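You operate a simulated robot arm through the tools that you are given. There is no shell and no other tool. Be economical: measure what you need, move in short steps, check, and stop when the job is done.

You run a simulated robot arm. Do the job below in one go: nothing can be reset, and whatever is moved stays where it is left.

TASK
Take the steel plug with green bands from the top of the green bench and leave it on top of the blue gauge there. Then close the front sliding door of the cabinet with orange doors. Then take the round blue plug and leave it on the top of the red trolley. Then open the left drawer of the grey bench, take the round purple plug and put it in the inside of the left drawer of the grey bench, then shut the drawer. Then fetch the clear jug with a yellow handle and set it on the top of the low grey cabinet. Then take the short steel fitting with blue thread and blue nut and leave it on the small white tray. Then pull the second drawer from the top of the white cabinet open. Keep to this order. Set down upright: round blue plug, round purple plug, clear jug with a yellow handle.

The check looks at the end state, three seconds after you hand in, the way a careful person would. Anything else that was tipped, shoved, dropped, spilled or broken makes it a failure.

THE ROBOT
A 7-joint arm with a two-finger parallel gripper on a trunk, on a base that drives. Base frame: it is fixed to the floor where the robot stands at the start and does not move with it; the origin is under the middle of the robot, x ahead of it, y to its left, z up; the surface under the hand at the start is at about z = 0.88. Lengths are in m, angles in rad, forces in N, time in s.
With the tool pointing down near the work surface it reaches from about 0.3 to 0.72 m from the robot's upright axis, wherever it stands. Its first joint turns from -2.897 to 2.897 rad. Places, roughly: blue gauge [0.5, 0.5, 1]; clear jug with a yellow handle [5, -2, 1]; front sliding door of the cabinet with orange door [5.3, -8.1, 0.5]; inside of the left drawer of the grey bench [5.1, -5.9, 0.7]; left drawer of the grey bench [5.2, -5.9, 0.7]; round blue plug (4x4x6 cm) [5.1, -6, 0.9]; round purple plug (4x4x6 cm) [5.1, -4.8, 0.5]; second drawer of the white cabinet [0.8, -4.9, 0.7]; short steel fitting with blue thre (5x3x3 cm) [0.9, 0.9, 0.5]; small white tray (13x10x3 cm) [0.5, -3.3, 1]; steel plug with green bands (3x4x4 cm) [0.5, -0.1, 0.9]; top of the low grey cabinet [2.9, -4.3, 0.3]; top of the red trolley [4.6, -8.3, 0.8]. Payload 3.43 kg.
The tool frame sits at the grasp point between the pads (the TCP): z along the fingers, y along the line on which they close. The tips reach 0.03 m beyond it. Largest opening 0.094 m; finger width 0.028, thickness 0.01; the body of the gripper, 0.05 by 0.096 m, starts 0.055 m behind the TCP.
Orientation is that of the tool frame in the base frame, as a unit quaternion [x, y, z, w]. With the fingers straight down and closing along the base's y, the tool's x points along the base's -x, its y along +y and its z along -z.

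THE INTERFACE
- The arm moves only by the tool move_arm. Its argument "motion" is a list of rows, each a list of 7 numbers: the shift along the tool's x, y, z in m, then the turn, a rotation vector about the tool's x, y, z in rad, then the gripper command, from -1 (shut) to 1 (fully open), values between in proportion. In form: [[dx, dy, dz, rx, ry, rz, hand], ...]. A call has 1 to 10 rows; each row is the pose to reach, as a shift and turn from the pose commanded when the call began, along the tool's axes at that moment. Rows are played at 5 a second. More than 0.05 m and 0.15 rad between two rows, or a gripper value outside its range, and nothing of the call is played. Where a pose cannot be reached the arm comes as near as it can. A force on the tool above 40 N (or 10 N above the force at the start of the call, whichever is more), or a blocked arm, ends the call early, and 0.2 s more pass. Each finger travels about 0.108 m/s and halts on what it meets, pressing with about 45 N; the grip force reading is that of the motor and also rises with nothing between the fingers. The clock runs only during rows and for 0.2 s after the last one: add rows that repeat a pose to give the fingers time. The reply holds the time, the measured pose of the TCP, the force on the tool along the base axes, the opening and the grip force, in the units named above and with some noise, with the torque about the TCP (base axes, N m) and any sound that the robot's microphone picked up, and new pictures: "show" is both (left out), scene, wrist or none.
- Cameras (640 x 400 px; columns grow to the right, rows downward): "scene" is now at [0.4082, 0.0711, 1.3112]; the picture's right is [-0.00, -0.17, -0.99], its down [-0.36, -0.92, 0.16] and it looks along [-0.93, 0.36, -0.06] (base axes); focal length 214 px, centre (320, 200). "wrist" rides on the gripper at [0.076, 0.014, -0.102] in the tool frame; the picture's right is [-0.18, 0.98, 0.00], its down [-0.75, -0.14, -0.64] and it looks along [-0.63, -0.12, 0.77] (tool axes); focal length 243 px, centre (320, 200). There is no depth. A picture from a camera that has moved, and an enlarged one, comes with that camera's place and axes in the base frame and with its lens.
- raise_lower(by): slides the trunk up (or, below 0, down) by that many m; the arm and the scene camera ride with it, the base frame stays. It gives what a move gives, with no picture.
- steer(legs): drives the robot by 1 to 6 legs, each [ahead, left, turn to the left] in m, m and rad, along the robot's own axes; the way and the turn of a leg run together, so that a leg with both is an arc; at most 1.5 m and 3.142 rad a leg. The arm and the cameras ride along, it lands a little off, and it stops where it bumps. It gives what a move gives, and a new picture of the scene camera.
- aim_head(pan, tilt): turns the head with the scene camera to pan (to the left, within 1.396 rad either way) and tilt (down, from -0.506 to 1.204), counted from straight ahead of the robot. It gives what a move gives, and a new picture of the scene camera.
- zoom(camera, box): a new picture of the part [left, top, right, bottom] of that camera's present view, enlarged. The clock stands still meanwhile.
- close_job(): hands the job in; it is judged then, once.

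Work in short steps. Places have to be worked out from the pictures, the camera data and where the tool is seen: move nearer, look again, correct. Check each grasp and each placing, and mend what went wrong. You have 207 turns and 260 pictures in all, those below and enlarged ones among them. Open the gripper and draw the arm clear of the work before you hand the job in, unless the task says otherwise.

The tools are called after "Emit:" by a JSON object that holds its "method" and its "body". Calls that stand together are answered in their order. move_arm: Moves the arm, as the interface text tells. Its arguments: {"type":"object","properties":{"motion":{"type":"array","items":{"type":"array","items":{"type":"number"}}},"show":{"type":"string","enum":["both","scene","wrist","none"]}},"required":["motion"]} The other tools are called the same way: raise_lower (by) slides the trunk up or down; steer (legs) drives the base; aim_head (pan, tilt) turns the head that bears the scene camera; zoom (camera, box) takes an enlarged picture of a part of a camera's view; close_job () hands the job in.

At the start:

```text
time: 0.0
eef_pos: [0.3981, 0.0154, 1.1917]
orientation: [0.0, 1.0, 0.0, 0.001]
force: [-1.0, 0.2, 0.2]
wrist_torque: [0.02, -0.03, 0.0]
opening: 0.094
finger_force: 0.1
trunk travel left (down, up): [-0.225, 0.365]
robot x, y, heading: [0.0016, -0.0014, -0.002]
head pan, tilt: [1.4, 1.201]
```

scene: 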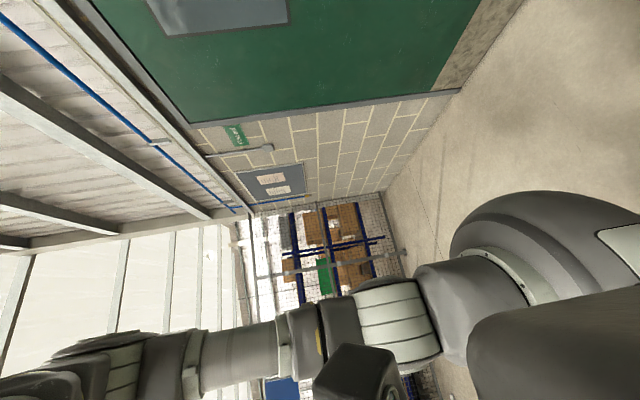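
wrist: 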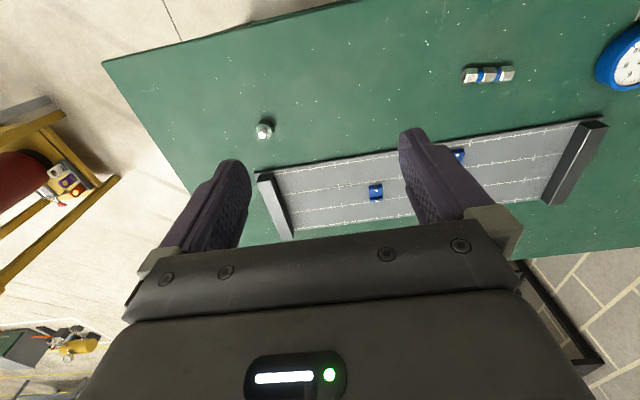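

The wrist view shows the green bench with a small plug on the left and the blue gauge on the right. I turn the head to look straight ahead and down.

Emit:
{"method": "aim_head", "body": {"pan": 0.3, "tilt": 0.7}}

Emit:
{"method": "zoom", "body": {"camera": "wrist", "box": [200, 50, 360, 150]}}

Emit:
{"method": "zoom", "body": {"camera": "wrist", "box": [440, 0, 640, 125]}}

```text
time: 1.3
eef_pos: [0.398, 0.0167, 1.1932]
orientation: [0.0, 1.0, 0.0, 0.0]
force: [-0.5, 0.3, 0.6]
wrist_torque: [0.01, -0.01, -0.01]
opening: 0.094
finger_force: 0.1
trunk travel left (down, up): [-0.225, 0.365]
robot x, y, heading: [0.0022, -0.0045, -0.001]
head pan, tilt: [0.3, 0.7]
camera scene: at [0.4441, 0.0411, 1.2396], right [0.0, -0.96, -0.3], down [-0.76, -0.19, 0.62], along [-0.64, 0.23, -0.73], focal length 214 px, centre (320, 200)
```

scene: 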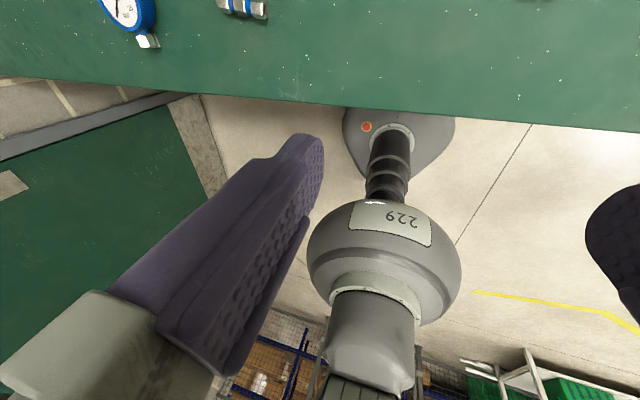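

```text
4.00 times, centred on (280, 100) of wrist
camera zoom: at [0.3218, 0.0293, 1.2947], right [0.18, 0.98, 0.0], down [0.75, -0.14, 0.64], along [0.63, -0.12, -0.77], focal length 970 px, centre (480, 600)
```

zoom: 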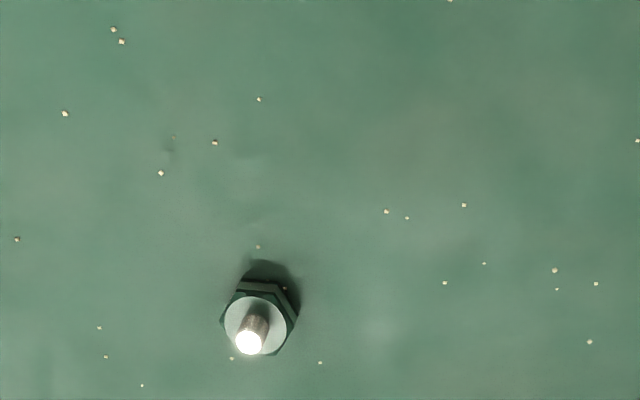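

```text
3.20 times, centred on (540, 62) of wrist
camera zoom: at [0.3218, 0.0293, 1.2947], right [0.18, 0.98, 0.0], down [0.75, -0.14, 0.64], along [0.63, -0.12, -0.77], focal length 776 px, centre (-384, 640)
```

zoom: 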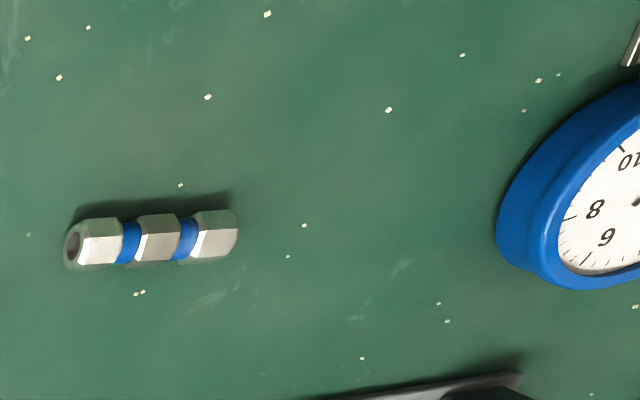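

The head is mounted pitched forward by about 90°, so a negative tilt looks forward and down. I re-aim accordingly.

Emit:
{"method": "aim_head", "body": {"pan": 0.0, "tilt": -0.5}}

```text
time: 2.7
eef_pos: [0.3982, 0.0164, 1.194]
orientation: [0.0, 1.0, 0.0, 0.001]
force: [-0.7, 0.1, -0.9]
wrist_torque: [0.02, 0.02, -0.01]
opening: 0.0941
finger_force: 0.2
trunk travel left (down, up): [-0.225, 0.365]
robot x, y, heading: [-0.0022, -0.0035, 0.003]
head pan, tilt: [0.0, -0.499]
camera scene: at [0.548, 0.016, 1.2536], right [0.0, -1.0, 0.0], down [-0.88, 0.0, -0.48], along [0.48, 0.0, -0.88], focal length 214 px, centre (320, 200)
```

scene: 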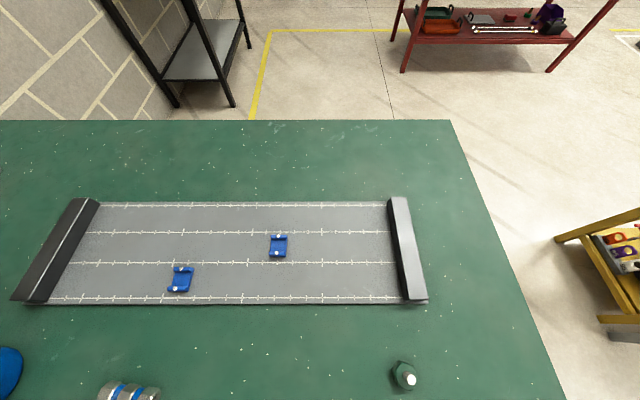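

The plug computes to about (0.482, -0.097) from both cameras. I look left at the gauge and zoom in on the plug.

Emit:
{"method": "zoom", "body": {"camera": "scene", "box": [360, 340, 456, 400]}}

Emit:
{"method": "aim_head", "body": {"pan": 0.7, "tilt": -0.3}}

```text
6.67 times, centred on (408, 370) of scene
camera zoom: at [0.548, 0.016, 1.2536], right [0.0, -1.0, 0.0], down [-0.88, 0.0, -0.48], along [0.48, 0.0, -0.88], focal length 1430 px, centre (-267, -933)
```

zoom: 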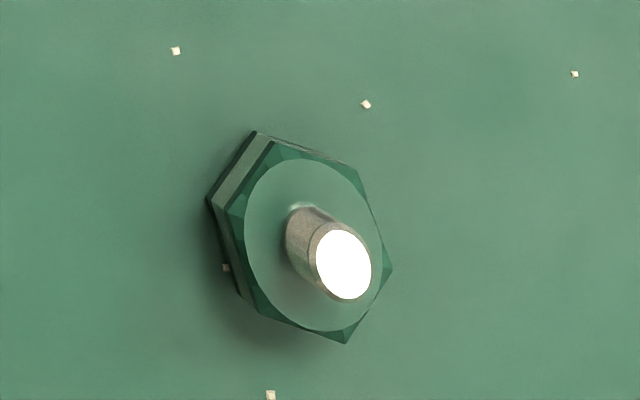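

```text
time: 3.8
eef_pos: [0.3981, 0.0155, 1.1921]
orientation: [0.0, 1.0, 0.001, 0.0]
force: [-0.2, 0.3, -0.6]
wrist_torque: [0.03, 0.01, 0.0]
opening: 0.0941
finger_force: 0.0
trunk travel left (down, up): [-0.225, 0.365]
robot x, y, heading: [-0.0022, -0.0042, 0.002]
head pan, tilt: [0.7, -0.3]
camera scene: at [0.5335, 0.0665, 1.2606], right [0.0, -0.77, -0.64], down [-0.96, 0.19, -0.23], along [0.3, 0.61, -0.73], focal length 214 px, centre (320, 200)
```

scene: 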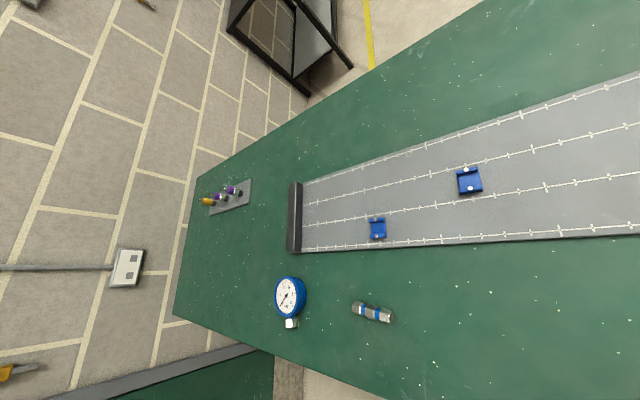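

The plug is a hex nut shape standing with a stub up. Now a closer look at the gauge.

Emit:
{"method": "zoom", "body": {"camera": "scene", "box": [242, 260, 338, 340]}}

Emit:
{"method": "zoom", "body": {"camera": "wrist", "box": [560, 0, 640, 110]}}

```text
5.00 times, centred on (290, 300) of scene
camera zoom: at [0.5335, 0.0665, 1.2606], right [0.0, -0.77, -0.64], down [-0.96, 0.19, -0.23], along [0.3, 0.61, -0.73], focal length 1072 px, centre (470, -300)
```

zoom: 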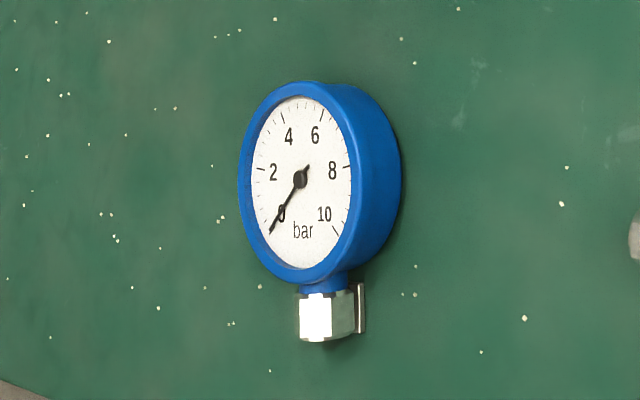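

```text
3.64 times, centred on (600, 55) of wrist
camera zoom: at [0.3218, 0.0293, 1.2947], right [0.18, 0.98, 0.0], down [0.75, -0.14, 0.64], along [0.63, -0.12, -0.77], focal length 882 px, centre (-698, 727)
```

zoom: 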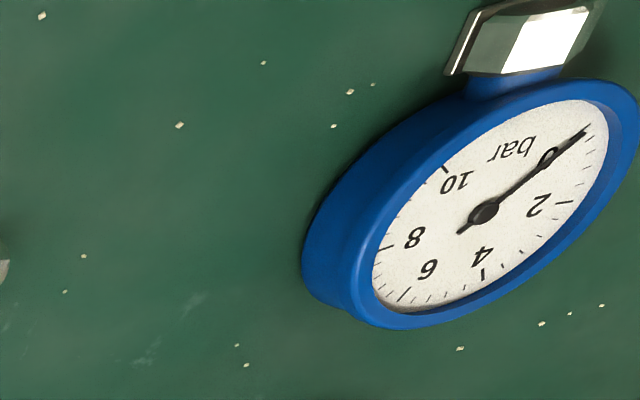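

The gauge lies flat, face up, centred near (0.468, 0.446). I move above the plug, with the fingers turned by about 14° to line up with its flats.

Emit:
{"method": "move_arm", "body": {"motion": [[-0.017, -0.022, 0.035, 0, 0, -0.05, 0.2], [-0.034, -0.045, 0.07, 0, 0, -0.1, 0.2], [-0.05, -0.067, 0.105, 0, 0, -0.15, 0.2], [-0.067, -0.09, 0.14, 0, 0, -0.2, 0.2], [-0.083, -0.112, 0.175, 0, 0, -0.24, 0.2], [-0.083, -0.112, 0.175, 0, 0, -0.24, 0.2]]}}

Emit:
{"method": "aim_head", "body": {"pan": -0.1, "tilt": -0.1}}

```text
time: 5.2
eef_pos: [0.4809, -0.0977, 1.0182]
orientation: [-0.12, 0.993, 0.0, -0.001]
force: [0.7, -0.1, -0.2]
wrist_torque: [0.03, 0.03, -0.01]
opening: 0.0565
finger_force: 0.0
trunk travel left (down, up): [-0.225, 0.365]
robot x, y, heading: [0.0016, -0.0007, 0.0]
head pan, tilt: [0.7, -0.3]
camera scene: at [0.6, -0.0162, 1.0866], right [0.18, -0.74, -0.64], down [-0.97, -0.04, -0.23], along [0.14, 0.67, -0.73], focal length 214 px, centre (320, 200)
camera wrist: at [0.4031, -0.1028, 1.1207], right [-0.06, 1.0, 0.0], down [0.77, 0.04, 0.64], along [0.64, 0.04, -0.77], focal length 243 px, centre (320, 200)
```

scene: 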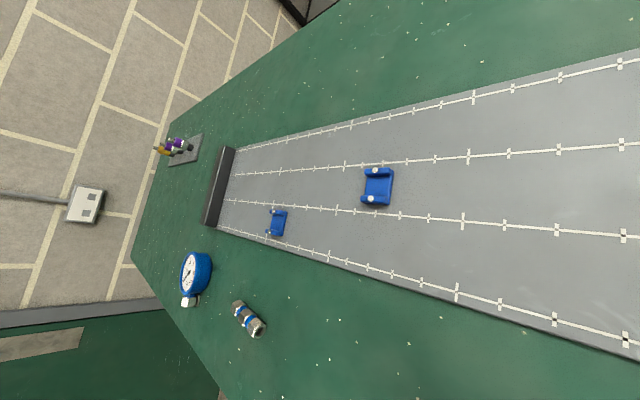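
wrist: 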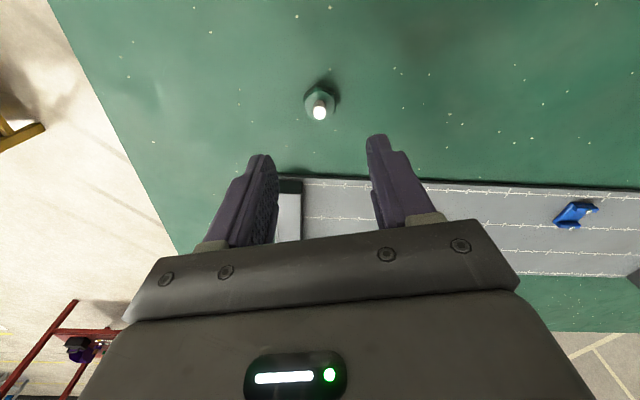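

```text
time: 6.3
eef_pos: [0.4824, -0.0982, 1.0191]
orientation: [-0.119, 0.993, -0.001, 0.0]
force: [-0.1, -0.3, 0.7]
wrist_torque: [0.02, -0.01, 0.0]
opening: 0.0564
finger_force: 0.1
trunk travel left (down, up): [-0.225, 0.365]
robot x, y, heading: [0.0019, -0.0029, 0.001]
head pan, tilt: [-0.099, -0.099]
camera scene: at [0.5978, -0.0777, 1.0603], right [0.24, -0.97, 0.1], down [-0.96, -0.25, -0.1], along [0.12, -0.07, -0.99], focal length 214 px, centre (320, 200)
```

scene: 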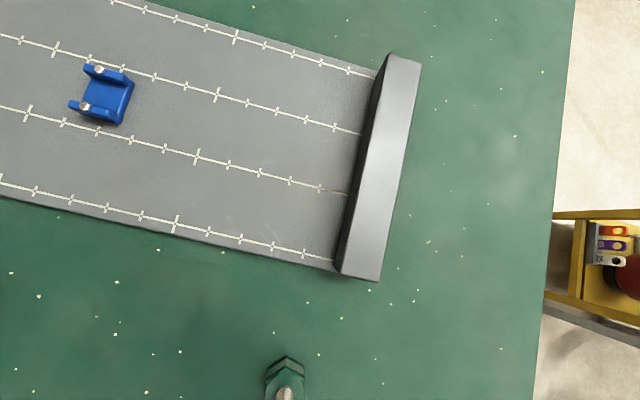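

The scene camera also rides near the hand. I zoom the wrist view to refine the plug's x.

Emit:
{"method": "zoom", "body": {"camera": "wrist", "box": [280, 70, 360, 130]}}

Emit:
{"method": "zoom", "body": {"camera": "scene", "box": [240, 340, 336, 400]}}

```text
6.67 times, centred on (320, 100) of wrist
camera zoom: at [0.403, -0.1027, 1.1209], right [-0.05, 1.0, 0.0], down [0.77, 0.04, 0.64], along [0.64, 0.04, -0.77], focal length 1618 px, centre (320, 867)
```

zoom: 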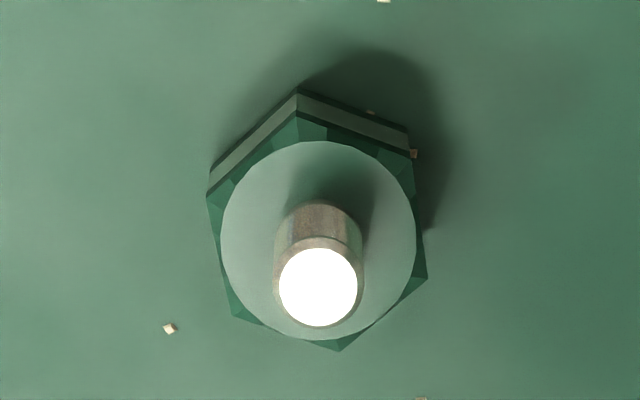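

```text
6.67 times, centred on (288, 370) of scene
camera zoom: at [0.5978, -0.0777, 1.0603], right [0.24, -0.97, 0.1], down [-0.96, -0.25, -0.1], along [0.12, -0.07, -0.99], focal length 1430 px, centre (533, -933)
```

zoom: 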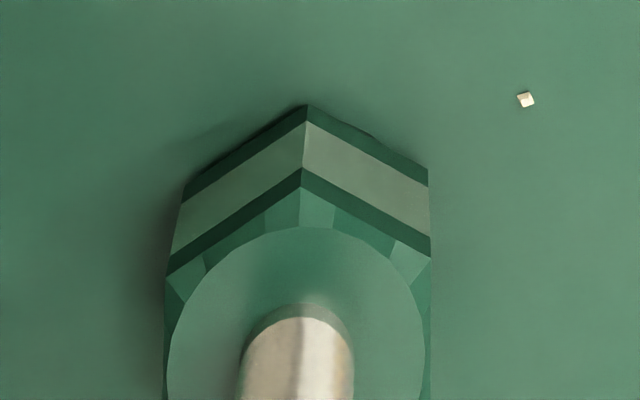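

The disc top is at about z=0.894, so the plug sits at (0.479, -0.097) with its flats lined up to the fingers. I descend and close.

Emit:
{"method": "move_arm", "body": {"motion": [[0.002, 0, 0.04, 0, 0, 0, 0.2], [0.002, 0, 0.08, 0, 0, 0, 0.2], [0.002, 0, 0.104, 0, 0, 0, 0.2], [0.002, 0, 0.104, 0, 0, 0, 0.2], [0.002, 0, 0.104, 0, 0, 0, -1], [0.002, 0, 0.104, 0, 0, 0, -1], [0.002, 0, 0.104, 0, 0, 0, -1]], "show": "wrist"}}

```text
time: 7.9
eef_pos: [0.4791, -0.0974, 0.9132]
orientation: [-0.12, 0.993, 0.0, -0.001]
force: [-0.1, 0.2, 0.1]
wrist_torque: [0.0, -0.04, -0.04]
opening: 0.0273
finger_force: 45.3
trunk travel left (down, up): [-0.225, 0.365]
robot x, y, heading: [-0.0016, 0.0005, 0.003]
head pan, tilt: [-0.099, -0.099]
camera wrist: at [0.4018, -0.102, 1.0159], right [-0.05, 1.0, 0.0], down [0.77, 0.04, 0.64], along [0.64, 0.04, -0.77], focal length 243 px, centre (320, 200)
```

wrist: 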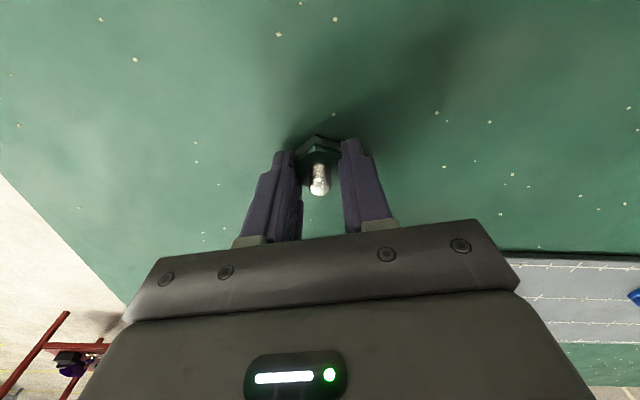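

Gripped at 27 mm. I lift and travel toward the gauge.

Emit:
{"method": "move_arm", "body": {"motion": [[0, 0, -0.045, 0, 0, 0, -1], [0, 0, -0.09, 0, 0, 0, -1], [0, 0, -0.135, 0, 0, 0, -1], [-0.01, 0.046, -0.135, 0, 0, 0, -1], [-0.02, 0.092, -0.135, 0, 0, 0, -1], [-0.03, 0.138, -0.135, 0, 0, 0, -1], [-0.04, 0.184, -0.135, 0, 0, 0, -1], [-0.05, 0.23, -0.135, 0, 0, 0, -1], [-0.06, 0.276, -0.135, 0, 0, 0, -1], [-0.07, 0.322, -0.135, 0, 0, 0, -1]], "show": "none"}}

Emit:
{"method": "move_arm", "body": {"motion": [[-0.01, 0.046, 0, 0, 0, 0, -1], [-0.02, 0.092, 0, 0, 0, 0, -1], [-0.03, 0.13, 0, 0, 0, 0, -1], [-0.03, 0.13, 0, 0, 0, 0, -1]]}}

```text
time: 10.1
eef_pos: [0.4685, 0.2333, 1.0466]
orientation: [-0.119, 0.993, 0.001, 0.001]
force: [-0.3, -1.3, -1.2]
wrist_torque: [-0.03, -0.02, 0.0]
opening: 0.0002
finger_force: 33.0
trunk travel left (down, up): [-0.225, 0.365]
robot x, y, heading: [0.0005, 0.002, -0.004]
head pan, tilt: [-0.099, -0.099]
```

```text
time: 11.1
eef_pos: [0.4692, 0.3659, 1.0464]
orientation: [-0.119, 0.993, 0.0, -0.001]
force: [-0.1, 0.4, 0.2]
wrist_torque: [0.02, -0.02, 0.03]
opening: 0.0001
finger_force: 32.8
trunk travel left (down, up): [-0.225, 0.365]
robot x, y, heading: [0.0015, -0.0019, 0.003]
head pan, tilt: [-0.099, -0.099]
camera scene: at [0.5853, 0.3854, 1.0883], right [0.24, -0.97, 0.1], down [-0.96, -0.25, -0.1], along [0.12, -0.07, -0.99], focal length 214 px, centre (320, 200)
camera wrist: at [0.3905, 0.3605, 1.1489], right [-0.05, 1.0, 0.0], down [0.77, 0.04, 0.64], along [0.64, 0.03, -0.77], focal length 243 px, centre (320, 200)
```

scene: 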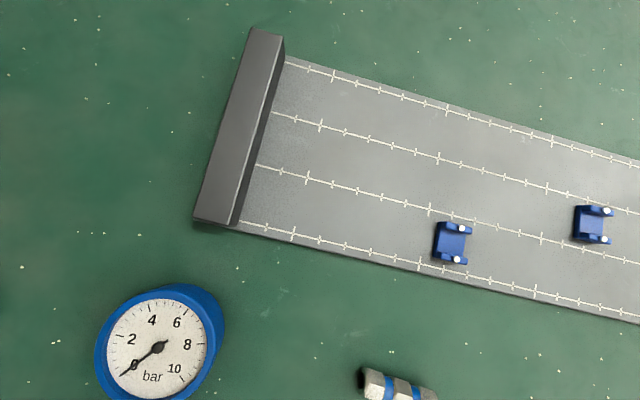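
wrist: 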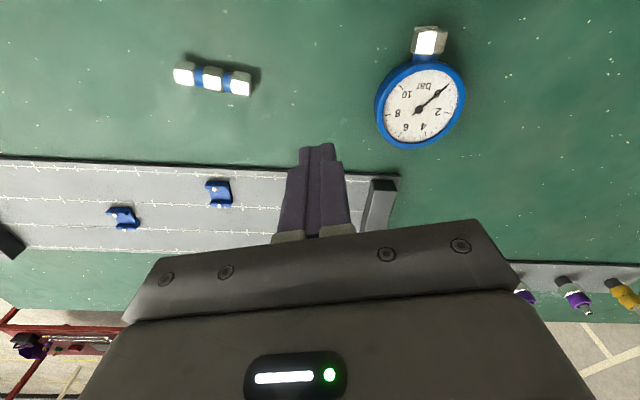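

The plug slipped out of the fingers while lifting (opening is 0). I look back along the path for it.

Emit:
{"method": "move_arm", "body": {"motion": [[0.01, -0.046, 0, 0, 0, 0, -0.5], [0.02, -0.092, 0, 0, 0, 0, -0.2], [0.03, -0.138, 0, 0, 0, 0, 0], [0.04, -0.184, 0, 0, 0, 0, 0.2], [0.05, -0.23, 0, 0, 0, 0, 0.2], [0.06, -0.276, 0, 0, 0, 0, 0.2], [0.07, -0.322, 0, 0, 0, 0, 0.2], [0.07, -0.322, 0, 0, 0, 0, 0.2]]}}

```text
time: 12.9
eef_pos: [0.4767, 0.0396, 1.0501]
orientation: [-0.12, 0.993, 0.001, 0.0]
force: [-0.3, 0.3, -0.4]
wrist_torque: [0.01, 0.0, -0.01]
opening: 0.0566
finger_force: 0.1
trunk travel left (down, up): [-0.225, 0.365]
robot x, y, heading: [0.0011, 0.0013, -0.003]
head pan, tilt: [-0.099, -0.099]
camera scene: at [0.5937, 0.0589, 1.0918], right [0.24, -0.97, 0.1], down [-0.96, -0.25, -0.1], along [0.12, -0.07, -0.99], focal length 214 px, centre (320, 200)
camera wrist: at [0.3989, 0.0338, 1.1523], right [-0.06, 1.0, 0.0], down [0.77, 0.04, 0.64], along [0.64, 0.04, -0.77], focal length 243 px, centre (320, 200)
```

scene: 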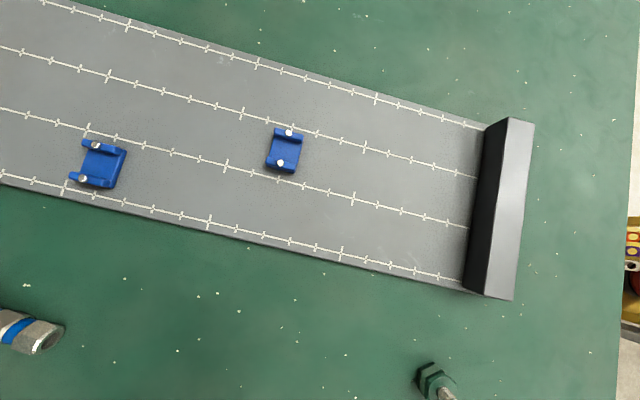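
wrist: 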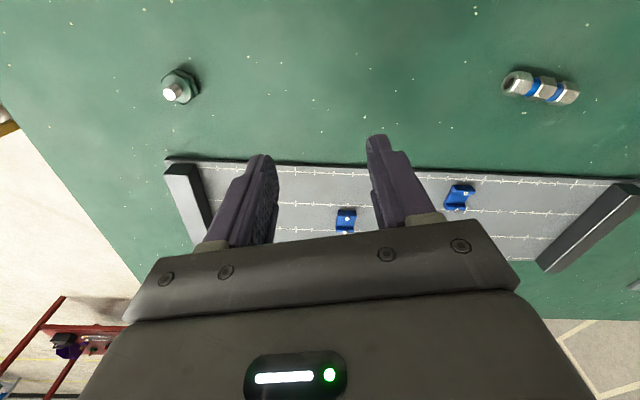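

The plug still stands near its old place. I go back above it and look again.

Emit:
{"method": "move_arm", "body": {"motion": [[0.01, -0.045, 0.0, 0, 0, 0, 0.2], [0.02, -0.09, 0.0, 0, 0, 0, 0.2], [0.032, -0.136, 0.0, 0, 0, 0, 0.2], [0.032, -0.136, 0.04, 0, 0, 0, 0.2], [0.032, -0.136, 0.08, 0, 0, 0, 0.2], [0.032, -0.136, 0.08, 0, 0, 0, 0.2]], "show": "none"}}

Emit:
{"method": "zoom", "body": {"camera": "wrist", "box": [220, 70, 420, 195]}}

Emit:
{"method": "aim_head", "body": {"pan": 0, "tilt": 0.5}}

```text
time: 14.3
eef_pos: [0.4781, -0.1033, 0.9714]
orientation: [-0.12, 0.993, 0.0, 0.0]
force: [0.4, -0.4, 0.2]
wrist_torque: [0.02, 0.01, 0.01]
opening: 0.0565
finger_force: 0.0
trunk travel left (down, up): [-0.225, 0.365]
robot x, y, heading: [-0.0008, 0.0032, -0.005]
head pan, tilt: [-0.099, -0.099]
```

```text
3.20 times, centred on (320, 132) of wrist
camera zoom: at [0.4007, -0.1096, 1.073], right [-0.05, 1.0, 0.0], down [0.77, 0.04, 0.64], along [0.64, 0.03, -0.77], focal length 776 px, centre (320, 416)
```

zoom: 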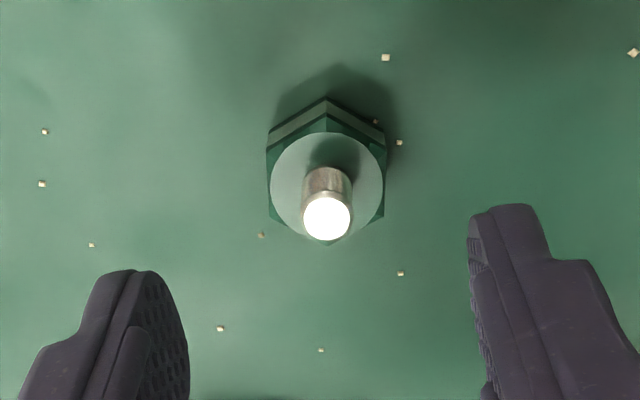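

```text
time: 15.3
eef_pos: [0.4784, -0.1042, 0.9704]
orientation: [-0.12, 0.993, 0.0, -0.001]
force: [0.4, -0.3, 0.5]
wrist_torque: [-0.01, 0.03, 0.01]
opening: 0.0563
finger_force: 0.1
trunk travel left (down, up): [-0.225, 0.365]
robot x, y, heading: [-0.0054, 0.0028, -0.001]
head pan, tilt: [0.0, 0.499]
camera scene: at [0.5403, -0.0891, 1.0083], right [0.24, -0.97, 0.0], down [-0.85, -0.21, 0.48], along [-0.46, -0.11, -0.88], focal length 214 px, centre (320, 200)
```

scene: 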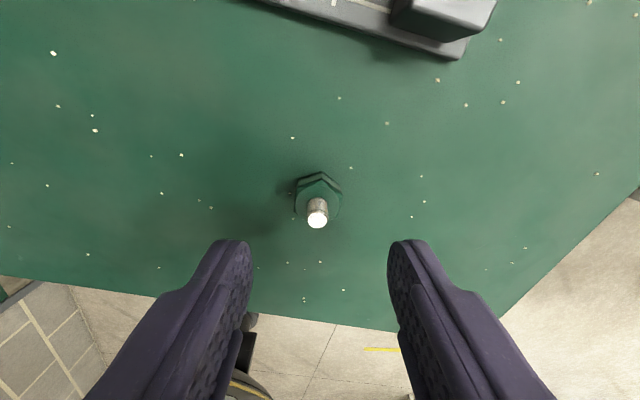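

Aligned well with the plug. I descend deeper this time, nearly to the bench, then close, and check before lifting.

Emit:
{"method": "move_arm", "body": {"motion": [[0, 0, 0.04, 0, 0, 0, 0.2], [0, 0, 0.056, 0, 0, 0, 0.2], [0, 0, 0.06, 0, 0, 0, 0.2], [0, 0, 0.062, 0, 0, 0, 0.2], [0, 0, 0.062, 0, 0, 0, 0.2]], "show": "scene"}}

```text
time: 16.4
eef_pos: [0.4797, -0.1052, 0.9099]
orientation: [-0.121, 0.993, -0.001, 0.002]
force: [-6.9, -0.8, 23.0]
wrist_torque: [0.61, 0.67, 0.36]
opening: 0.0569
finger_force: 0.6
trunk travel left (down, up): [-0.225, 0.365]
robot x, y, heading: [0.002, 0.0023, -0.003]
head pan, tilt: [0.0, 0.499]
stopped in row 5: the force on the tool passed its limit at 42 N (the readings are from after the stop); the commanded pose is now the measured one
camera scene: at [0.54, -0.0897, 0.9481], right [0.24, -0.97, 0.0], down [-0.86, -0.21, 0.47], along [-0.46, -0.12, -0.88], focal length 214 px, centre (320, 200)
```

scene: 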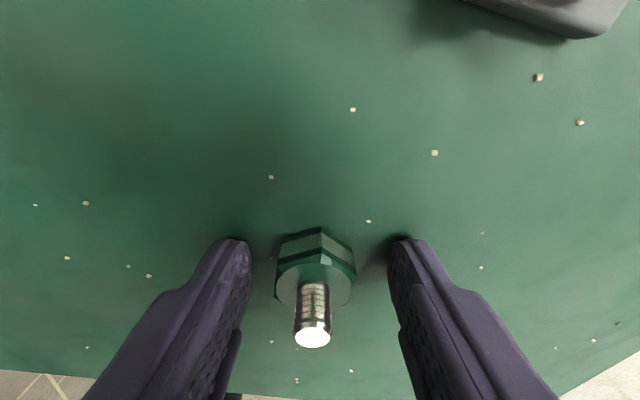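

The fingertips touch the bench at TCP 0.910. I back off slightly, close, and lift a little to test.

Emit:
{"method": "move_arm", "body": {"motion": [[0, 0, -0.002, 0, 0, 0, 0.2], [0, 0, -0.002, 0, 0, 0, -1], [0, 0, -0.002, 0, 0, 0, -1], [0, 0, -0.002, 0, 0, 0, -1], [0, 0, -0.012, 0, 0, 0, -1], [0, 0, -0.022, 0, 0, 0, -1], [0, 0, -0.022, 0, 0, 0, -1]]}}

```text
time: 18.0
eef_pos: [0.4809, -0.1052, 0.9305]
orientation: [-0.12, 0.993, -0.001, 0.002]
force: [-0.1, 0.1, -0.1]
wrist_torque: [0.03, 0.01, 0.01]
opening: 0.0271
finger_force: 44.9
trunk travel left (down, up): [-0.225, 0.365]
robot x, y, heading: [-0.0023, 0.001, 0.006]
head pan, tilt: [0.0, 0.499]
camera scene: at [0.5416, -0.0887, 0.9685], right [0.24, -0.97, 0.0], down [-0.85, -0.21, 0.48], along [-0.46, -0.12, -0.88], focal length 214 px, centre (320, 200)
camera wrist: at [0.4019, -0.109, 1.033], right [-0.06, 1.0, 0.0], down [0.76, 0.04, 0.64], along [0.64, 0.03, -0.76], focal length 243 px, centre (320, 200)
```

scene: 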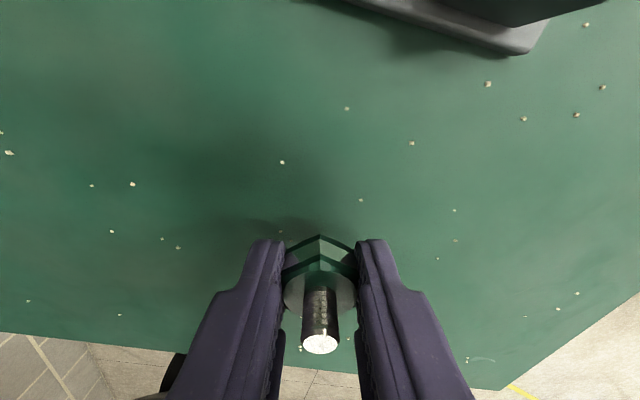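
wrist: 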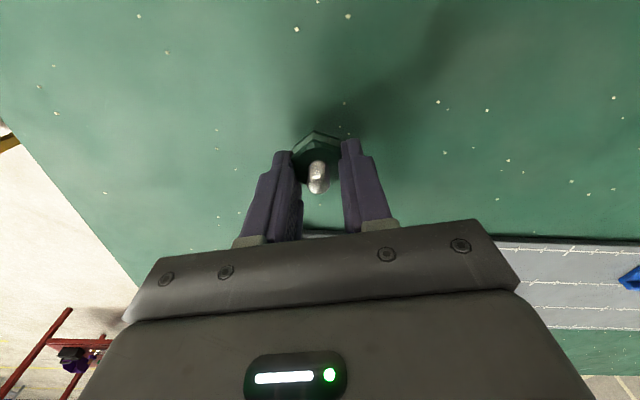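

It holds. I lift slowly and check again.

Emit:
{"method": "move_arm", "body": {"motion": [[0, 0, -0.015, 0, 0, 0, -1], [0, 0, -0.03, 0, 0, 0, -1], [0, 0, -0.045, 0, 0, 0, -1], [0, 0, -0.045, 0, 0, 0, -1]], "show": "scene"}}

```text
time: 19.0
eef_pos: [0.4794, -0.1049, 0.974]
orientation: [-0.12, 0.993, -0.001, 0.002]
force: [0.5, 0.4, -1.3]
wrist_torque: [0.02, 0.02, 0.01]
opening: 0.0269
finger_force: 44.9
trunk travel left (down, up): [-0.225, 0.365]
robot x, y, heading: [-0.0001, -0.0006, -0.003]
head pan, tilt: [0.0, 0.499]
camera scene: at [0.5412, -0.0893, 1.0128], right [0.24, -0.97, 0.0], down [-0.85, -0.21, 0.48], along [-0.46, -0.12, -0.88], focal length 214 px, centre (320, 200)
```

scene: 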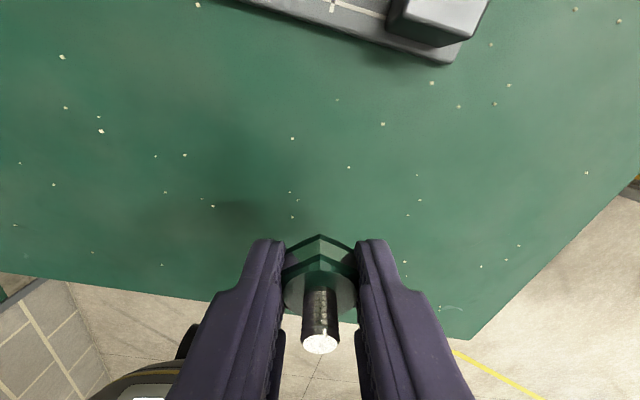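

Stable. I travel more gently toward the gauge.

Emit:
{"method": "move_arm", "body": {"motion": [[-0.004, 0.017, -0.01, 0, 0, 0, -1], [-0.01, 0.045, -0.02, 0, 0, 0, -1], [-0.018, 0.08, -0.02, 0, 0, 0, -1], [-0.026, 0.115, -0.02, 0, 0, 0, -1], [-0.034, 0.15, -0.02, 0, 0, 0, -1], [-0.042, 0.185, -0.02, 0, 0, 0, -1], [-0.05, 0.22, -0.02, 0, 0, 0, -1], [-0.058, 0.255, -0.02, 0, 0, 0, -1], [-0.066, 0.285, -0.02, 0, 0, 0, -1], [-0.069, 0.305, -0.02, 0, 0, 0, -1]], "show": "none"}}

Emit:
{"method": "move_arm", "body": {"motion": [[-0.005, 0.02, 0, 0, 0, 0, -1], [-0.012, 0.055, 0, 0, 0, 0, -1], [-0.02, 0.09, 0, 0, 0, 0, -1], [-0.028, 0.125, 0, 0, 0, 0, -1], [-0.036, 0.16, 0, 0, 0, 0, -1], [-0.044, 0.195, 0, 0, 0, 0, -1], [-0.047, 0.207, 0, 0, 0, 0, -1], [-0.047, 0.207, 0, 0, 0, 0, -1]]}}

```text
time: 21.2
eef_pos: [0.4746, 0.2101, 0.9926]
orientation: [-0.12, 0.993, -0.002, 0.001]
force: [0.0, -0.1, -1.1]
wrist_torque: [0.0, 0.02, -0.01]
opening: 0.0268
finger_force: 44.6
trunk travel left (down, up): [-0.225, 0.365]
robot x, y, heading: [-0.0004, -0.0004, -0.001]
head pan, tilt: [0.0, 0.499]
```

```text
time: 23.0
eef_pos: [0.4691, 0.4206, 0.9932]
orientation: [-0.12, 0.993, -0.002, 0.002]
force: [-0.5, -1.0, -0.9]
wrist_torque: [-0.01, -0.02, 0.03]
opening: 0.0268
finger_force: 45.0
trunk travel left (down, up): [-0.225, 0.365]
robot x, y, heading: [0.003, -0.0033, 0.003]
head pan, tilt: [0.0, 0.499]
camera scene: at [0.5308, 0.4357, 1.0313], right [0.24, -0.97, 0.0], down [-0.85, -0.21, 0.48], along [-0.46, -0.12, -0.88], focal length 214 px, centre (320, 200)
camera wrist: at [0.3911, 0.4155, 1.0957], right [-0.05, 1.0, 0.0], down [0.76, 0.04, 0.64], along [0.64, 0.03, -0.76], focal length 243 px, centre (320, 200)
```

scene: 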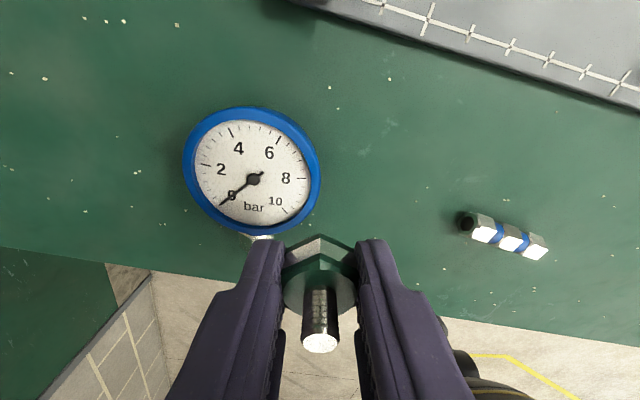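
wrist: 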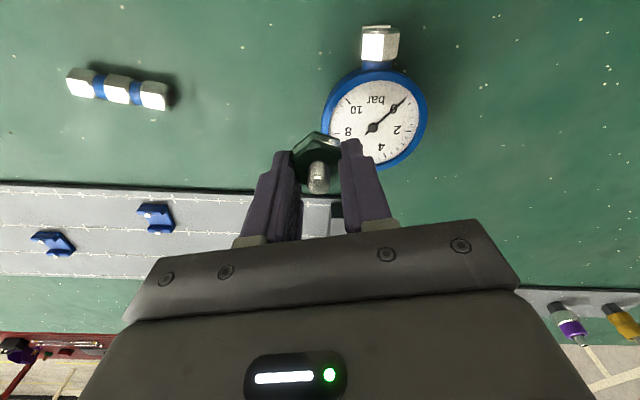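

The gauge face centre is (0.471, 0.463, 0.906). I centre over it and descend to just above the face.

Emit:
{"method": "move_arm", "body": {"motion": [[-0.006, 0.02, 0, 0, 0, 0, -1], [-0.012, 0.041, 0, 0, 0, 0, -1], [-0.012, 0.041, 0.02, 0, 0, 0, -1], [-0.012, 0.041, 0.04, 0, 0, 0, -1], [-0.012, 0.041, 0.05, 0, 0, 0, -1], [-0.012, 0.041, 0.05, 0, 0, 0, -1]]}}

```text
time: 24.4
eef_pos: [0.4718, 0.4631, 0.945]
orientation: [-0.12, 0.993, -0.002, 0.002]
force: [0.2, 0.1, -0.8]
wrist_torque: [-0.02, -0.01, 0.03]
opening: 0.0268
finger_force: 45.3
trunk travel left (down, up): [-0.225, 0.365]
robot x, y, heading: [-0.0016, -0.0001, -0.002]
head pan, tilt: [0.0, 0.499]
camera scene: at [0.5336, 0.4786, 0.9828], right [0.24, -0.97, 0.0], down [-0.85, -0.21, 0.48], along [-0.46, -0.12, -0.88], focal length 214 px, centre (320, 200)
camera wrist: at [0.394, 0.4583, 1.0472], right [-0.06, 1.0, 0.0], down [0.76, 0.04, 0.64], along [0.64, 0.03, -0.76], focal length 243 px, centre (320, 200)
```

scene: 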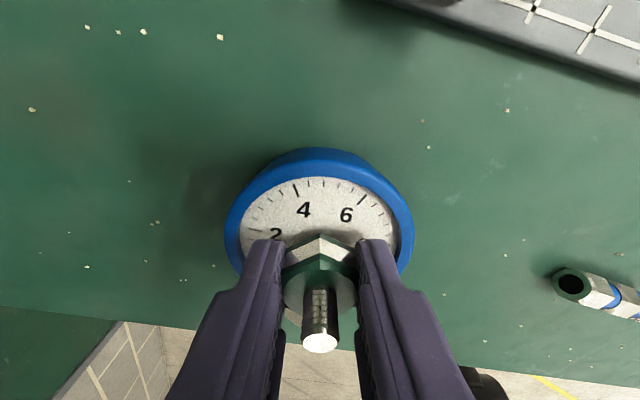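
wrist: 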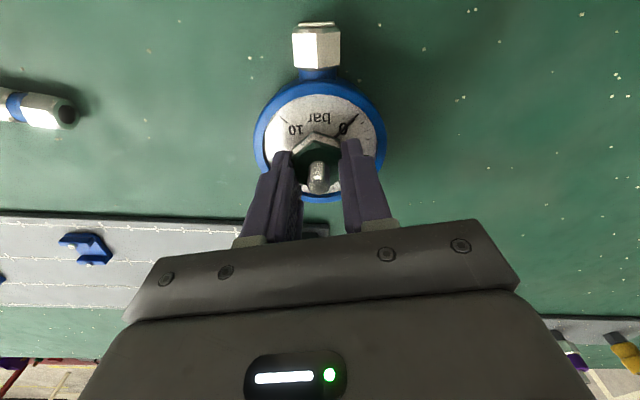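

I lower in small steps until it touches.

Emit:
{"method": "move_arm", "body": {"motion": [[0, 0, 0.003, 0, 0, 0, -1], [0, 0, 0.005, 0, 0, 0, -1], [0, 0, 0.0065, 0, 0, 0, -1], [0, 0, 0.0065, 0, 0, 0, -1]], "show": "scene"}}

```text
time: 25.4
eef_pos: [0.4716, 0.4629, 0.9428]
orientation: [-0.12, 0.993, 0.002, 0.004]
force: [0.7, 2.2, 34.6]
wrist_torque: [-0.15, 0.43, -0.04]
opening: 0.0271
finger_force: 44.4
trunk travel left (down, up): [-0.225, 0.365]
robot x, y, heading: [0.0002, -0.0002, 0.004]
head pan, tilt: [0.0, 0.499]
camera scene: at [0.5334, 0.4782, 0.9803], right [0.24, -0.97, 0.0], down [-0.86, -0.21, 0.47], along [-0.46, -0.11, -0.88], focal length 214 px, centre (320, 200)
```

scene: 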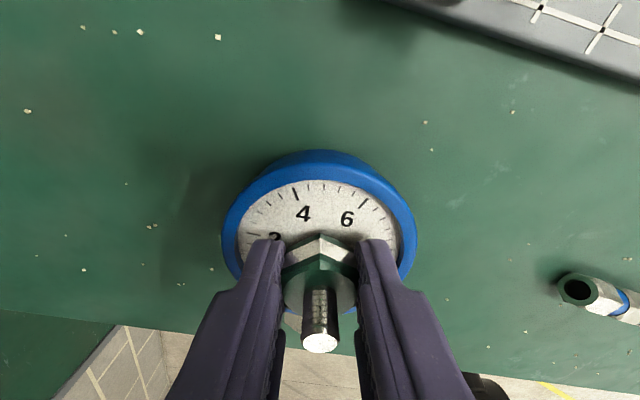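

Contact at TCP z≈0.943. I relieve the pressure, then open and retreat upward.

Emit:
{"method": "move_arm", "body": {"motion": [[0, 0, -0.003, 0, 0, 0, -1], [0, 0, -0.003, 0, 0, 0, -1], [0, 0, -0.003, 0, 0, 0, -0.2], [0, 0, -0.003, 0, 0, 0, 0.1], [0, 0, -0.003, 0, 0, 0, 0.1]], "show": "scene"}}

Emit:
{"method": "move_arm", "body": {"motion": [[0, 0, -0.02, 0, 0, 0, 0.1], [0, 0, -0.05, 0, 0, 0, 0.1], [0, 0, -0.09, 0, 0, 0, 0.1], [0, 0, -0.09, 0, 0, 0, 0.1]]}}

```text
time: 26.6
eef_pos: [0.4725, 0.4611, 0.9421]
orientation: [-0.12, 0.993, -0.001, 0.002]
force: [2.5, -6.8, 16.3]
wrist_torque: [0.02, 0.18, 0.07]
opening: 0.0481
finger_force: 0.1
trunk travel left (down, up): [-0.225, 0.365]
robot x, y, heading: [-0.0005, 0.0036, -0.001]
head pan, tilt: [0.0, 0.499]
camera scene: at [0.5337, 0.4769, 0.9799], right [0.24, -0.97, 0.0], down [-0.85, -0.21, 0.48], along [-0.46, -0.11, -0.88], focal length 214 px, centre (320, 200)
```

scene: 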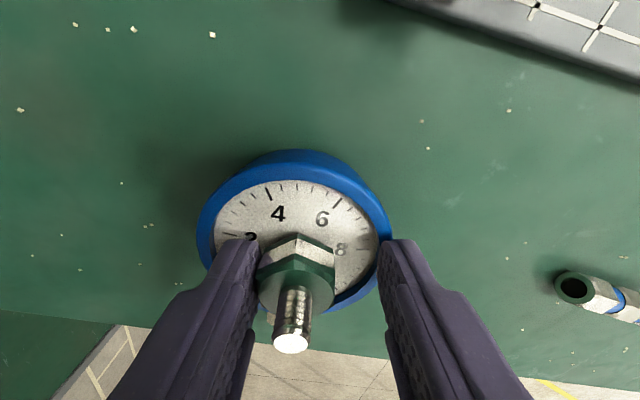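

```text
time: 27.6
eef_pos: [0.471, 0.4632, 1.0291]
orientation: [-0.12, 0.993, -0.001, 0.002]
force: [0.3, 0.3, -0.2]
wrist_torque: [0.01, 0.03, -0.06]
opening: 0.0514
finger_force: 0.1
trunk travel left (down, up): [-0.225, 0.365]
robot x, y, heading: [-0.0006, 0.0013, 0.005]
head pan, tilt: [0.0, 0.499]
camera scene: at [0.5321, 0.4786, 1.0681], right [0.24, -0.97, 0.0], down [-0.85, -0.21, 0.48], along [-0.46, -0.12, -0.88], focal length 214 px, centre (320, 200)
camera wrist: at [0.3925, 0.4584, 1.1326], right [-0.06, 1.0, 0.0], down [0.76, 0.04, 0.64], along [0.64, 0.03, -0.76], focal length 243 px, centre (320, 200)
```

scene: 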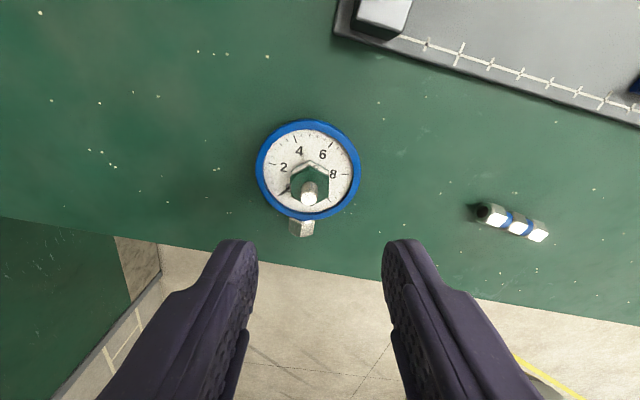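
wrist: 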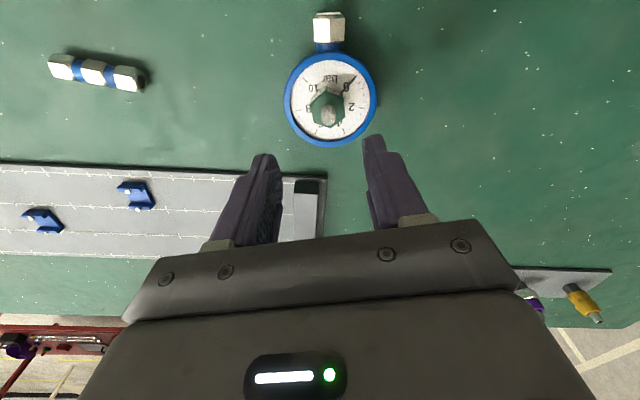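

The plug stands on the gauge. I now bring the arm back to the middle and up, undoing the yaw, to prepare for driving.

Emit:
{"method": "move_arm", "body": {"motion": [[0, 0, -0.045, 0, 0, 0, 0], [0, 0, -0.09, 0, 0, 0, 0], [0.013, -0.043, -0.1, 0, 0, 0.03, 0], [0.026, -0.086, -0.11, 0, 0, 0.06, 0], [0.039, -0.129, -0.12, 0, 0, 0.09, 0], [0.052, -0.172, -0.12, 0, 0, 0.12, 0], [0.065, -0.215, -0.12, 0, 0, 0.15, 0], [0.078, -0.258, -0.12, 0, 0, 0.18, 0], [0.091, -0.301, -0.12, 0, 0, 0.21, 0], [0.105, -0.345, -0.12, 0, 0, 0.24, 0]], "show": "none"}}

Emit:
{"method": "move_arm", "body": {"motion": [[0, 0, 0, 0, -0.14, 0, 0], [0, 0, 0, 0, -0.28, 0, 0], [0, 0, 0, 0, -0.42, 0, 0], [0, 0, 0, 0, -0.56, 0, 0], [0, 0, 0, 0, -0.7, 0, 0], [0, 0, 0, 0, -0.84, 0, 0], [0, 0, 0, 0, -0.98, 0, 0], [0, 0, 0, 0, -1.12, 0, 0], [0, 0, 0, 0, -1.26, 0, 0], [0, 0, 0, 0, -1.4, 0, 0]], "show": "scene"}}

Emit:
{"method": "aim_head", "body": {"pan": 0, "tilt": 0}}

```text
time: 29.8
eef_pos: [0.4503, 0.1027, 1.1525]
orientation: [0.0, 1.0, -0.001, 0.003]
force: [0.3, 0.3, 0.0]
wrist_torque: [0.04, -0.05, 0.01]
opening: 0.0468
finger_force: 0.0
trunk travel left (down, up): [-0.225, 0.365]
robot x, y, heading: [0.0055, -0.003, 0.004]
head pan, tilt: [0.0, 0.499]
```

```text
time: 32.0
eef_pos: [0.4784, 0.1169, 1.1471]
orientation: [-0.001, 0.763, -0.001, 0.647]
force: [0.6, 0.6, 0.9]
wrist_torque: [0.0, -0.01, 0.05]
opening: 0.0469
finger_force: 0.0
out of reach, approached as far as the arm can: row 5, 8, 9, 10
trunk travel left (down, up): [-0.225, 0.365]
robot x, y, heading: [0.0021, -0.0039, -0.002]
head pan, tilt: [0.0, 0.499]
camera scene: at [0.449, 0.118, 1.2162], right [0.0, -1.0, 0.0], down [-0.62, 0.0, -0.79], along [0.79, 0.0, -0.62], focal length 214 px, centre (320, 200)
```

scene: 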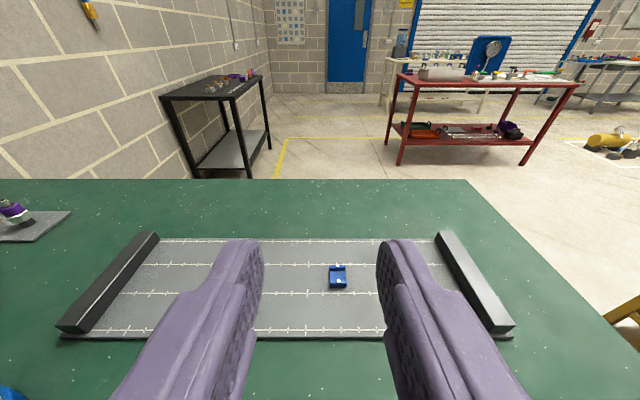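

```text
time: 33.0
eef_pos: [0.4776, 0.1173, 1.1479]
orientation: [0.0, 0.764, -0.001, 0.645]
force: [-0.1, 0.3, 0.2]
wrist_torque: [-0.04, -0.05, 0.02]
opening: 0.0471
finger_force: 0.1
trunk travel left (down, up): [-0.225, 0.365]
robot x, y, heading: [-0.0037, -0.0006, 0.002]
head pan, tilt: [0.0, 0.0]
camera scene: at [0.4558, 0.118, 1.2618], right [0.0, -1.0, 0.0], down [-0.17, 0.0, -0.99], along [0.99, 0.0, -0.17], focal length 214 px, centre (320, 200)
```

scene: 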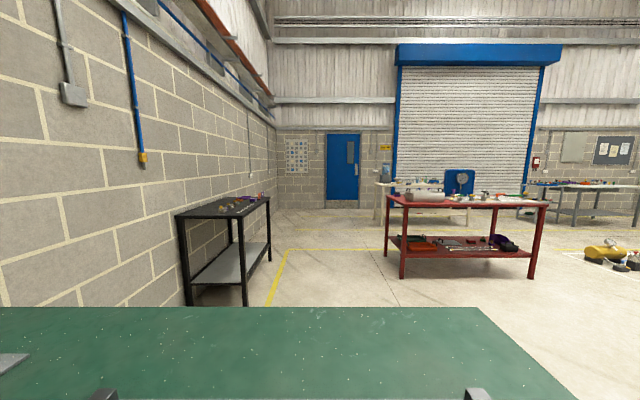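

Now the camera looks ahead. I pan right to survey the room.

Emit:
{"method": "aim_head", "body": {"pan": -1.1, "tilt": 0.1}}

```text
time: 34.3
eef_pos: [0.4776, 0.1171, 1.1477]
orientation: [-0.001, 0.764, -0.001, 0.646]
force: [0.1, -0.1, 0.7]
wrist_torque: [0.01, -0.01, 0.01]
opening: 0.0474
finger_force: 0.0
trunk travel left (down, up): [-0.225, 0.365]
robot x, y, heading: [-0.0012, 0.0026, 0.002]
head pan, tilt: [-1.1, 0.099]
camera scene: at [0.4068, 0.0359, 1.2611], right [-0.88, -0.45, 0.15], down [-0.21, 0.09, -0.97], along [0.43, -0.89, -0.17], focal length 214 px, centre (320, 200)
```

scene: 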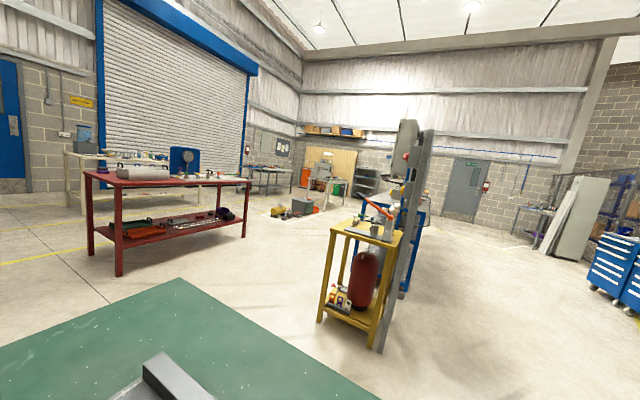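

The bench's right edge is at y≈-0.30, the column and yellow table are at y≈-1.4, and the red bench front is at x≈2.7. I back up a bit, strafe right, and drive ahead through the gap.

Emit:
{"method": "steer", "body": {"legs": [[-0.2, 0, 0], [0, -0.87, 0], [1.0, 0, 0], [1.05, 0, 0]]}}

```text
time: 49.9
eef_pos: [2.3251, -0.8198, 1.1483]
orientation: [0.01, 0.764, -0.01, 0.645]
force: [-0.3, -0.4, -0.6]
wrist_torque: [-0.01, 0.01, 0.02]
opening: 0.0472
finger_force: 0.1
trunk travel left (down, up): [-0.225, 0.365]
robot x, y, heading: [1.8452, -0.9267, -0.029]
head pan, tilt: [-1.1, 0.099]
camera scene: at [2.2524, -0.9, 1.261], right [-0.89, -0.43, 0.15], down [-0.21, 0.09, -0.97], along [0.4, -0.9, -0.17], focal length 214 px, centre (320, 200)
```

scene: 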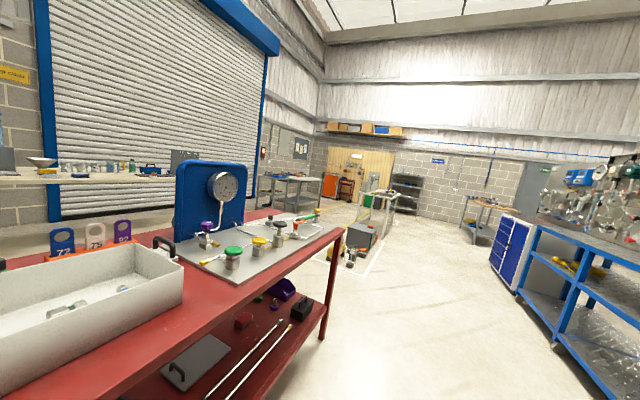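

Clear. I turn right by 90° and look ahead.

Emit:
{"method": "steer", "body": {"legs": [[0, 0, -1.54]]}}

Emit:
{"method": "aim_head", "body": {"pan": 0.3, "tilt": 0.1}}

```text
time: 54.1
eef_pos: [1.9486, -1.4047, 1.1483]
orientation: [0.547, 0.533, -0.463, 0.449]
force: [0.5, -0.2, -0.1]
wrist_torque: [0.01, 0.02, 0.03]
opening: 0.047
finger_force: 0.0
trunk travel left (down, up): [-0.225, 0.365]
robot x, y, heading: [1.8409, -0.9251, -1.602]
head pan, tilt: [-1.1, 0.099]
camera scene: at [1.8684, -1.3321, 1.261], right [-0.43, 0.89, 0.15], down [0.09, 0.21, -0.97], along [-0.9, -0.4, -0.17], focal length 214 px, centre (320, 200)
```

scene: 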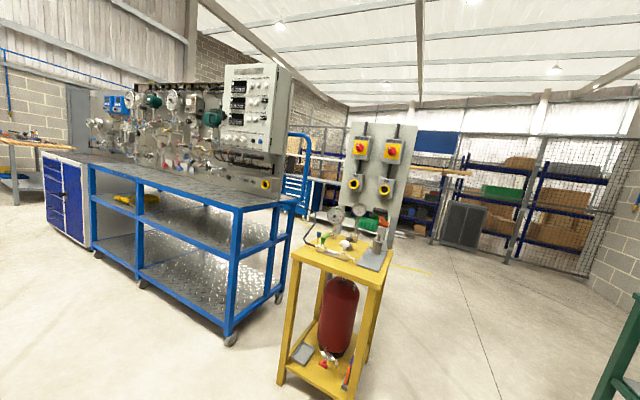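

```text
time: 55.7
eef_pos: [1.9497, -1.4044, 1.1487]
orientation: [0.548, 0.533, -0.463, 0.449]
force: [0.5, -0.4, 0.6]
wrist_torque: [0.0, 0.02, 0.01]
opening: 0.0468
finger_force: 0.0
trunk travel left (down, up): [-0.225, 0.365]
robot x, y, heading: [1.846, -0.9221, -1.601]
head pan, tilt: [0.3, 0.099]
camera scene: at [1.9762, -1.3807, 1.2532], right [-0.96, -0.26, -0.05], down [-0.02, 0.26, -0.97], along [0.27, -0.93, -0.26], focal length 214 px, centre (320, 200)
```

scene: 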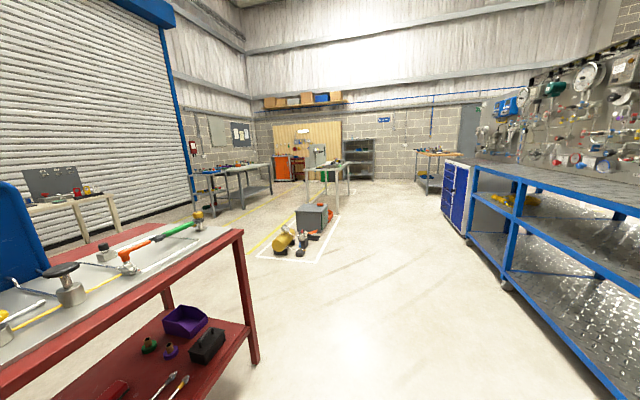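

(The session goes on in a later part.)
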